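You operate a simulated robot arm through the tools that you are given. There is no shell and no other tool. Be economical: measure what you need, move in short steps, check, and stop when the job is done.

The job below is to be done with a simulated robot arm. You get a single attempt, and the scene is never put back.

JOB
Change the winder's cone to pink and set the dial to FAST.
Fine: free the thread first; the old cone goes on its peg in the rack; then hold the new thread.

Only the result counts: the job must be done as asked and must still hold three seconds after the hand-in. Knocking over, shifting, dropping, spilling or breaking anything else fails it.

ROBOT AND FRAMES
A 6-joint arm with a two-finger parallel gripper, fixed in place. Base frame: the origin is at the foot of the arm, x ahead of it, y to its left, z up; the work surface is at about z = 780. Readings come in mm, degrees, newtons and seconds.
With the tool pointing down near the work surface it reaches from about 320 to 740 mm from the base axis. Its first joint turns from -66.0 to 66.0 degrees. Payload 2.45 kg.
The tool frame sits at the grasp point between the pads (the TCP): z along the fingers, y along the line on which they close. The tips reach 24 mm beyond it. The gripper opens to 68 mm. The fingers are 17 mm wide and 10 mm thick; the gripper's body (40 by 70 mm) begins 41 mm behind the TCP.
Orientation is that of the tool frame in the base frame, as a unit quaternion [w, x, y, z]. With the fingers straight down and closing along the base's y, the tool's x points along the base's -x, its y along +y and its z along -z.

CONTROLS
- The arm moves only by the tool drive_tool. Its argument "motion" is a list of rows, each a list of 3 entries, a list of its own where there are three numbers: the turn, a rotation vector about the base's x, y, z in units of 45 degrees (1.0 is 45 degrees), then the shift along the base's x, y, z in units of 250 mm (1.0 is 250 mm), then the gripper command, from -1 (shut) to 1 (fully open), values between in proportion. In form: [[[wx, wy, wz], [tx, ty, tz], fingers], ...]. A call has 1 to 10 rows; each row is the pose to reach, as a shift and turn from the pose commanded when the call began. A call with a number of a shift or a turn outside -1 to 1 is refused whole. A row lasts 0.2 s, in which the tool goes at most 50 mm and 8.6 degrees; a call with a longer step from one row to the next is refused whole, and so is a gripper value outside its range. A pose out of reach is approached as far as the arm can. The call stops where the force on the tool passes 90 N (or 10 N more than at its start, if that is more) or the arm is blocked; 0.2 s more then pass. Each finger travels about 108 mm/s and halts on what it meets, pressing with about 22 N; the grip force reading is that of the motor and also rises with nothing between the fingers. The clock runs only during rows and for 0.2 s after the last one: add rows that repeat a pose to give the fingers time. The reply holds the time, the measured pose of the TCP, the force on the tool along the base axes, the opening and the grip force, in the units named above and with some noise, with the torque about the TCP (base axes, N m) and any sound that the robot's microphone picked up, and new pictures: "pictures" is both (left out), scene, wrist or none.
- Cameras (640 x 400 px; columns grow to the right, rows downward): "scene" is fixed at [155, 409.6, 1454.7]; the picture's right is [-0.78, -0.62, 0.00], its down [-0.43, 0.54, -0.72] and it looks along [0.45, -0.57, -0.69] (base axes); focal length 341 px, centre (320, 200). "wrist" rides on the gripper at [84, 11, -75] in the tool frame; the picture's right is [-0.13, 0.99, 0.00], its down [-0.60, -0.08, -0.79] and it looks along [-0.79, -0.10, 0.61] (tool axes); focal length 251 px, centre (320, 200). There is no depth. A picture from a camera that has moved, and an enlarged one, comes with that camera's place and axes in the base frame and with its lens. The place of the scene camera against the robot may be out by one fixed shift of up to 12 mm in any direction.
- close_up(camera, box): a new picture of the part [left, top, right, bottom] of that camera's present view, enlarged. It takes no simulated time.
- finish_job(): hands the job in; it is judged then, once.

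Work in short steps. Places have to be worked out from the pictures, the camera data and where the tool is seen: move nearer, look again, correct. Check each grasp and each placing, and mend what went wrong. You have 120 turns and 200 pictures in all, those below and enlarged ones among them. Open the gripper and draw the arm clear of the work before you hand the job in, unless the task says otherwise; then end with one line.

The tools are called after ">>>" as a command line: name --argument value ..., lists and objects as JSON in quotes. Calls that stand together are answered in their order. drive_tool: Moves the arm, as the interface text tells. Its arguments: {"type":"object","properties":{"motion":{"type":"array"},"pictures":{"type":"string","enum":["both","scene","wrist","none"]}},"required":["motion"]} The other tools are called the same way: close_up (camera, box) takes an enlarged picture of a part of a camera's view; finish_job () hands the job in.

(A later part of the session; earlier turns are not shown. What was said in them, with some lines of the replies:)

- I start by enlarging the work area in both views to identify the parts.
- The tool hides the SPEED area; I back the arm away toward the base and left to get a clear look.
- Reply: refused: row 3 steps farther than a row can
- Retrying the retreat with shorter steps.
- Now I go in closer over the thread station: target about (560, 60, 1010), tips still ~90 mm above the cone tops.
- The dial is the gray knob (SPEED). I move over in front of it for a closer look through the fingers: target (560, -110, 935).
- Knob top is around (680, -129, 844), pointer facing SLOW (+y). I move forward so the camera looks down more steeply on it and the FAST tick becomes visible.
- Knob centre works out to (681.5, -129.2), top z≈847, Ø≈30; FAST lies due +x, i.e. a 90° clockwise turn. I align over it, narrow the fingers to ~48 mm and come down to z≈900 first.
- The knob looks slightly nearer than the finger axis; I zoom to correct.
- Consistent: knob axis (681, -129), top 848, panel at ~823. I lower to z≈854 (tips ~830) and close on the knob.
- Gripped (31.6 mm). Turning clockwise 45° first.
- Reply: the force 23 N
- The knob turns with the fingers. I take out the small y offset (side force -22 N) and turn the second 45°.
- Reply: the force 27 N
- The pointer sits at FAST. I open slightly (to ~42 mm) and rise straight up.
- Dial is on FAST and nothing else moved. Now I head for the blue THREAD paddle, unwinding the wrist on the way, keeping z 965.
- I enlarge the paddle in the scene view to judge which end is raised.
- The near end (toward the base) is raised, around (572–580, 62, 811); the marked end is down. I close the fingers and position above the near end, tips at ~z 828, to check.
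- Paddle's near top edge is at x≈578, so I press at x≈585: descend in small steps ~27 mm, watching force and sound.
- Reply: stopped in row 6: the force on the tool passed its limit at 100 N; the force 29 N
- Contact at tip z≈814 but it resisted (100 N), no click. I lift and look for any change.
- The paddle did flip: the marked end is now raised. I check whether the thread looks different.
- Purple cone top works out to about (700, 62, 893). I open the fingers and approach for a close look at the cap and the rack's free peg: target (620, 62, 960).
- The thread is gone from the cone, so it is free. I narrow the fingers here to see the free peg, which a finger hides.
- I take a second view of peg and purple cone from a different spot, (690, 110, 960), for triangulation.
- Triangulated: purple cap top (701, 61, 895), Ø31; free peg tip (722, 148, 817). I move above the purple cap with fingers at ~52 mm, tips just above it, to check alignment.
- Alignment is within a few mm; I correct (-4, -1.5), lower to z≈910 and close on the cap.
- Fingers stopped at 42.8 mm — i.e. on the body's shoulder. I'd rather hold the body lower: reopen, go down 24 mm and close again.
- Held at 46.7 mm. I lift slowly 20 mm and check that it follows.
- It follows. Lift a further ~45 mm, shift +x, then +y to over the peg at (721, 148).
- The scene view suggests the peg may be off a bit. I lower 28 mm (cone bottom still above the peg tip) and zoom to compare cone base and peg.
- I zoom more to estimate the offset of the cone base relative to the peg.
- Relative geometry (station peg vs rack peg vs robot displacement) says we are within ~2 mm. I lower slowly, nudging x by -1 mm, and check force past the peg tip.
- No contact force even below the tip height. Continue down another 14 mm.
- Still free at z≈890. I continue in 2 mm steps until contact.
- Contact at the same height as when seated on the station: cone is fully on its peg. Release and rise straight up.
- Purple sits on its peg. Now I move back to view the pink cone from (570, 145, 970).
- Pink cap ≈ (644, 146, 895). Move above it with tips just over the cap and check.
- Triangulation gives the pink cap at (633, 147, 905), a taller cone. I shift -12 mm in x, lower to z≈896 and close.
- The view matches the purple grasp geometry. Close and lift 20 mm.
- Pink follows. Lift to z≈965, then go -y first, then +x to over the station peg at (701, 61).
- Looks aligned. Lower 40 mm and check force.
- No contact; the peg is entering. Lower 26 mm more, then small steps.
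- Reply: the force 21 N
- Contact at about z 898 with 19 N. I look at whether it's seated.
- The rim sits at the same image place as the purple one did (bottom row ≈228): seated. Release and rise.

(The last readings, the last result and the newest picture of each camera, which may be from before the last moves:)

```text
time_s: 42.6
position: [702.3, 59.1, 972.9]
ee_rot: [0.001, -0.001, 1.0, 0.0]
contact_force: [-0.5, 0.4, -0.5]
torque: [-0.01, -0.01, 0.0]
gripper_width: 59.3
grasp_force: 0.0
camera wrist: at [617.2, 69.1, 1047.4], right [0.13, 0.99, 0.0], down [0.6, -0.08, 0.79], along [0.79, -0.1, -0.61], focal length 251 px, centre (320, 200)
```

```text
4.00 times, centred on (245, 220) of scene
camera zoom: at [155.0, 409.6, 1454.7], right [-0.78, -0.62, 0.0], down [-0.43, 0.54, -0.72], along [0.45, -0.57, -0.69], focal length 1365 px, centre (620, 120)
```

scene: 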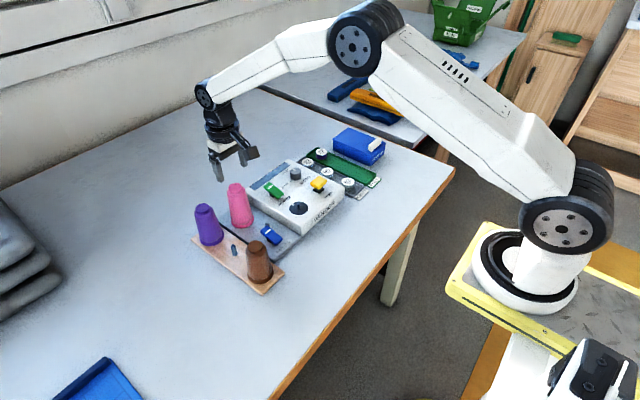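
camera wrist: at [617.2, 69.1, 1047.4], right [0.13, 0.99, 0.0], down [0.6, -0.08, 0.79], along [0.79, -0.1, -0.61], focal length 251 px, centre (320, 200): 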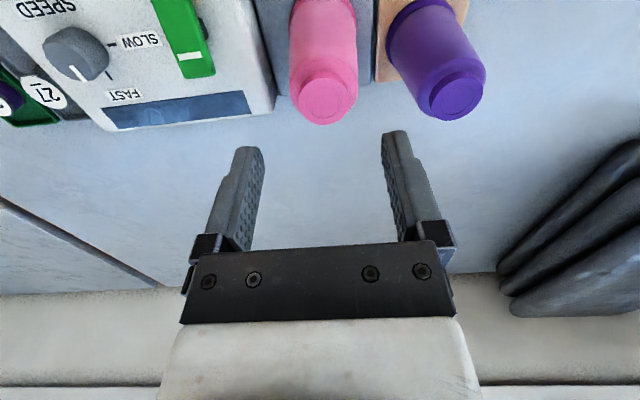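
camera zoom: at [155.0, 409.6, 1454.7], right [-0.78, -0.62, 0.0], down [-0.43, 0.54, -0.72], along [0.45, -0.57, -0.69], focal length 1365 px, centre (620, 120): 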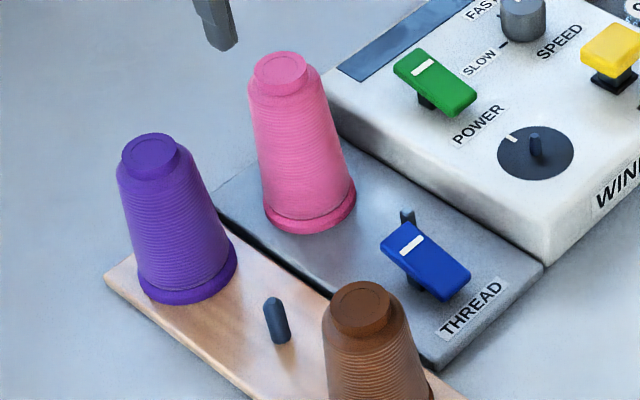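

All good. Now hold the new thread: press down the marked (far, raised) end of the blue paddle at ~(614, 62). First move above it with closed fingers.

>>> drive_tool --motion '[[[0, 0, 0], [-0.18, 0.006, 0], 0], [[0, 0, 0], [-0.352, 0.012, 0], -1], [[0, 0, 0], [-0.352, 0.012, -0.19], -1], [[0, 0, 0], [-0.352, 0.012, -0.37], -1], [[0, 0, 0], [-0.352, 0.012, -0.47], -1], [[0, 0, 0], [-0.352, 0.012, -0.47], -1]]'

>>> close_up --camera "scene" --box '[240, 200, 300, 250]'

>>> close_up --camera "wrist" --box '[240, 60, 400, 180]'

```text
time_s: 44.0
position: [611.8, 64.3, 854.1]
ee_rot: [0.002, -0.001, 1.0, 0.0]
contact_force: [1.2, 0.7, -0.4]
torque: [0.02, -0.01, 0.0]
gripper_width: 0.1
grasp_force: 21.9
camera wrist: at [528.6, 74.2, 928.7], right [0.13, 0.99, 0.0], down [0.6, -0.08, 0.79], along [0.79, -0.1, -0.61], focal length 251 px, centre (320, 200)
```

scene: 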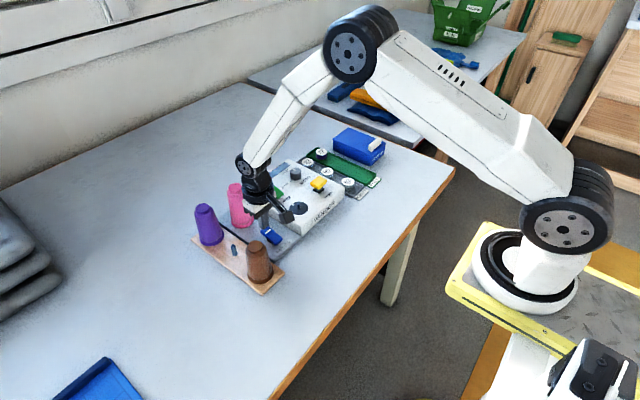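
wrist: 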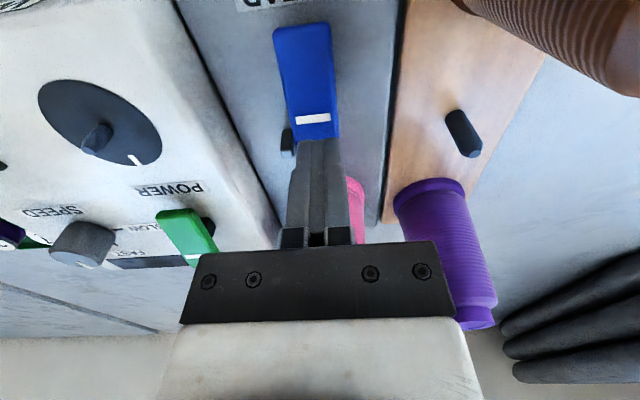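

```text
8.00 times, centred on (270, 225) of scene
camera zoom: at [155.0, 409.6, 1454.7], right [-0.78, -0.62, 0.0], down [-0.43, 0.54, -0.72], along [0.45, -0.57, -0.69], focal length 2730 px, centre (720, 0)
```

zoom: 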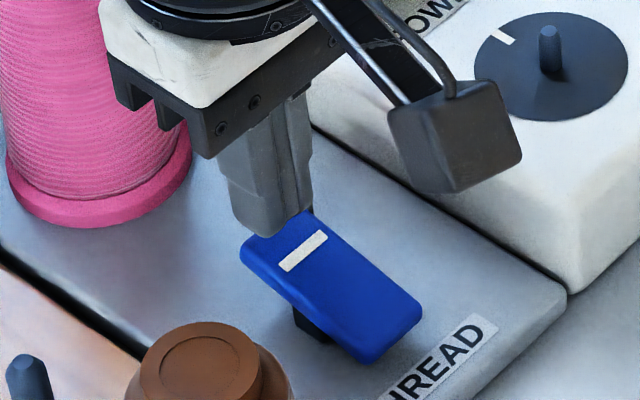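

```text
3.33 times, centred on (320, 120) of wrist
camera zoom: at [528.6, 74.2, 928.7], right [0.13, 0.99, 0.0], down [0.6, -0.08, 0.79], along [0.79, -0.1, -0.61], focal length 838 px, centre (320, 467)
```

zoom: 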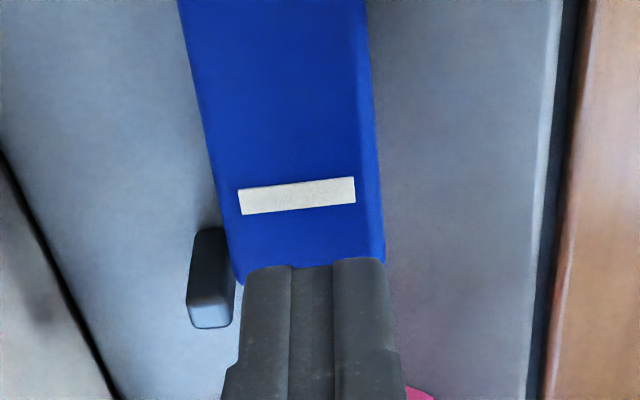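

Fingertips are over the end beyond the white mark, clear of the thread post. Press down in small steps.

>>> drive_tool --motion '[[[0, 0, 0], [0.004, -0.004, -0.03], -1], [[0, 0, 0], [0.004, -0.004, -0.05], -1], [[0, 0, 0], [0.004, -0.004, -0.065], -1], [[0, 0, 0], [0.004, -0.004, -0.08], -1], [[0, 0, 0], [0.004, -0.004, -0.095], -1], [[0, 0, 0], [0.004, -0.004, -0.105], -1]]' --pictures "none"

>>> close_up --camera "scene" --box '[240, 200, 300, 250]'

```text
time_s: 45.4
position: [617.6, 63.7, 834.6]
ee_rot: [0.009, 0.0, 1.0, 0.001]
contact_force: [-0.2, -0.4, 51.7]
torque: [-0.03, 0.44, -0.13]
gripper_width: 0.0
grasp_force: 21.7
```

```text
8.00 times, centred on (270, 225) of scene
camera zoom: at [154.0, 409.5, 1454.8], right [-0.78, -0.62, 0.0], down [-0.43, 0.54, -0.72], along [0.45, -0.57, -0.69], focal length 2730 px, centre (720, 0)
```

zoom: 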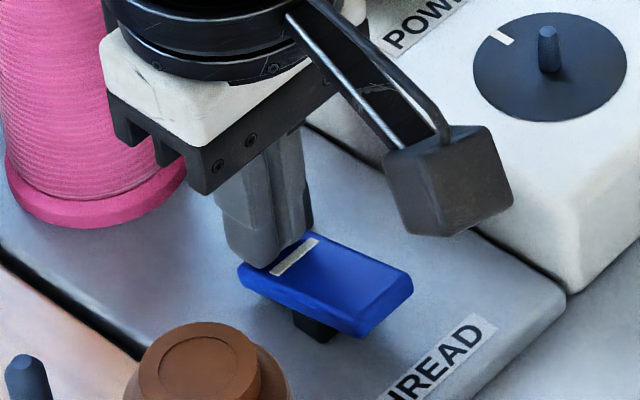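

The paddle flipped back (marked end down). I lift off and check that it stays and that the thread shows.

>>> drive_tool --motion '[[[0, 0, 0], [0, 0, 0.1], -1], [[0, 0, 0], [0, 0, 0.28], -1], [[0, 0, 0], [-0.1, 0, 0.45], -1], [[0, 0, 0], [-0.28, 0, 0.55], -1], [[0, 0, 0], [-0.46, 0, 0.6], 0], [[0, 0, 0], [-0.6, 0, 0.6], 1], [[0, 0, 0], [-0.6, 0, 0.6], 1]]'

>>> close_up --camera "scene" --box '[190, 170, 300, 270]'

>>> close_up --camera "wrist" --box '[200, 80, 420, 220]'

```text
refused: row 4 steps farther than a row can; nothing moved
```

```text
4.00 times, centred on (245, 220) of scene
camera zoom: at [154.0, 409.5, 1454.8], right [-0.78, -0.62, 0.0], down [-0.43, 0.54, -0.72], along [0.45, -0.57, -0.69], focal length 1365 px, centre (620, 120)
```

zoom: 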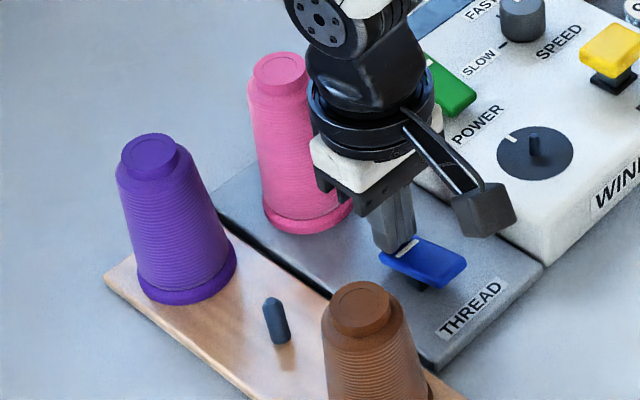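

```text
2.86 times, centred on (310, 150) of wrist
camera zoom: at [533.8, 72.9, 907.6], right [0.13, 0.99, 0.01], down [0.59, -0.08, 0.8], along [0.8, -0.1, -0.59], focal length 718 px, centre (349, 343)
```

zoom: 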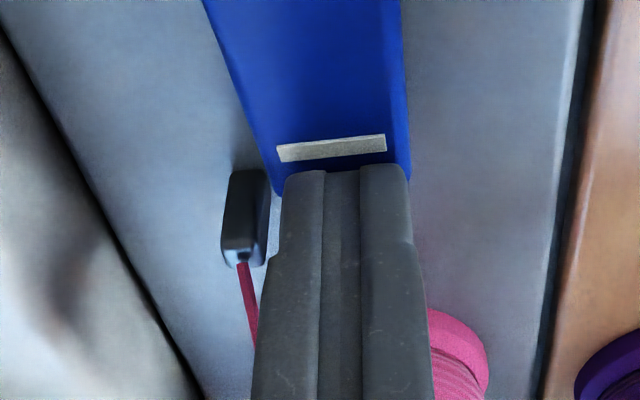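

A pink thread now runs to the post. That retreat was refused for step length; I redo it with shorter steps.

>>> drive_tool --motion '[[[0, 0, 0], [0, 0, 0.1], -1], [[0, 0, 0], [0, 0, 0.27], -1], [[0, 0, 0], [0, 0, 0.44], -1], [[0, 0, 0], [-0.12, 0, 0.54], 0], [[0, 0, 0], [-0.28, 0, 0.6], 1], [[0, 0, 0], [-0.45, 0, 0.6], 1], [[0, 0, 0], [-0.6, 0, 0.6], 1], [[0, 0, 0], [-0.75, 0, 0.6], 1], [[0, 0, 0], [-0.75, 0, 0.6], 1]]'

>>> close_up --camera "scene" --box '[190, 150, 350, 290]'

>>> close_up --camera "wrist" --box '[140, 40, 420, 220]'

```text
time_s: 47.4
position: [423.4, 60.3, 976.2]
ee_rot: [0.001, 0.0, 1.0, 0.0]
contact_force: [0.1, 1.1, -0.2]
torque: [-0.04, 0.01, 0.0]
gripper_width: 68.0
grasp_force: 0.1
camera wrist: at [340.2, 71.7, 1052.1], right [0.13, 0.99, 0.0], down [0.6, -0.08, 0.8], along [0.79, -0.1, -0.61], focal length 251 px, centre (320, 200)
```

scene: 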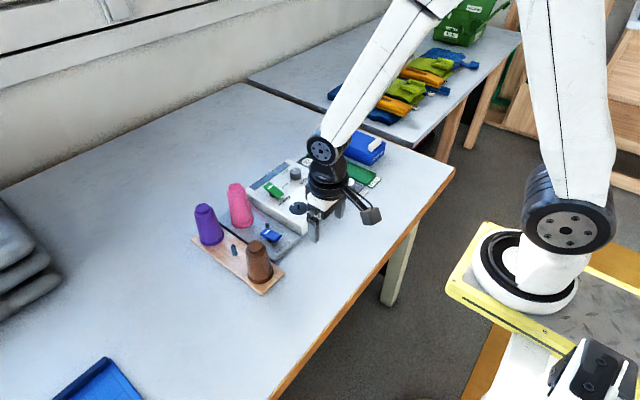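
wrist: 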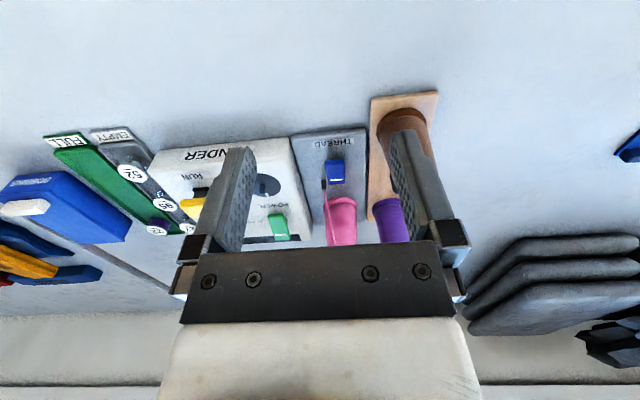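

```text
2.86 times, centred on (270, 220) of scene
camera zoom: at [155.0, 409.6, 1454.7], right [-0.78, -0.62, 0.0], down [-0.43, 0.54, -0.72], along [0.45, -0.57, -0.69], focal length 975 px, centre (463, 143)
```

zoom: 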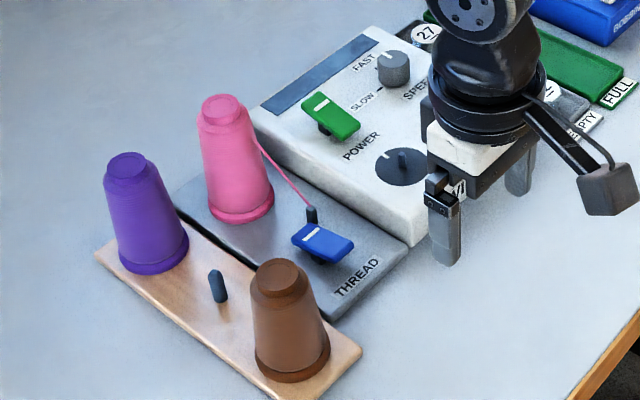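

```text
2.22 times, centred on (280, 130) of wrist
camera zoom: at [340.2, 71.7, 1052.1], right [0.13, 0.99, 0.0], down [0.6, -0.08, 0.8], along [0.79, -0.1, -0.61], focal length 559 px, centre (409, 356)
```

zoom: 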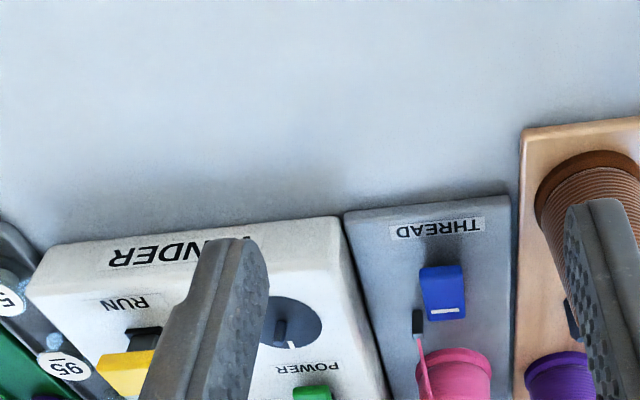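

Everything looks right; one last enlarged check of the dial pointer against its FAST tick.

>>> close_up --camera "scene" --box '[275, 155, 315, 185]'

```text
13.33 times, centred on (295, 170) of scene
camera zoom: at [155.0, 409.6, 1454.7], right [-0.78, -0.62, 0.0], down [-0.43, 0.54, -0.72], along [0.45, -0.57, -0.69], focal length 4551 px, centre (653, 600)
```

zoom: 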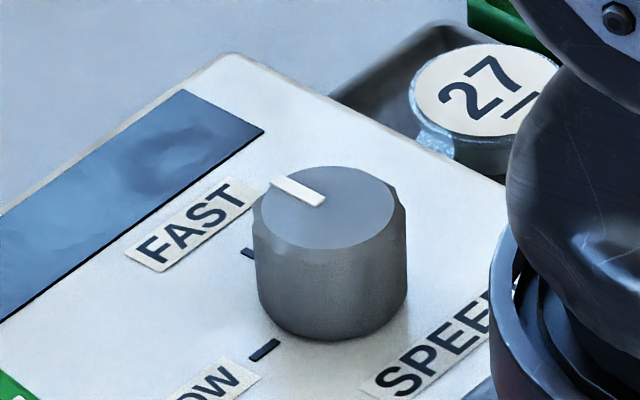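

The pointer is parallel to the FAST tick (matching slopes), and the arm is clear with the gripper open. Handing in.

>>> finish_job

```text
The job is handed in.
```

The winder now has the pink cone with its thread held, the purple cone is back on its rack peg, and the dial points to FAST; the job is handed in.
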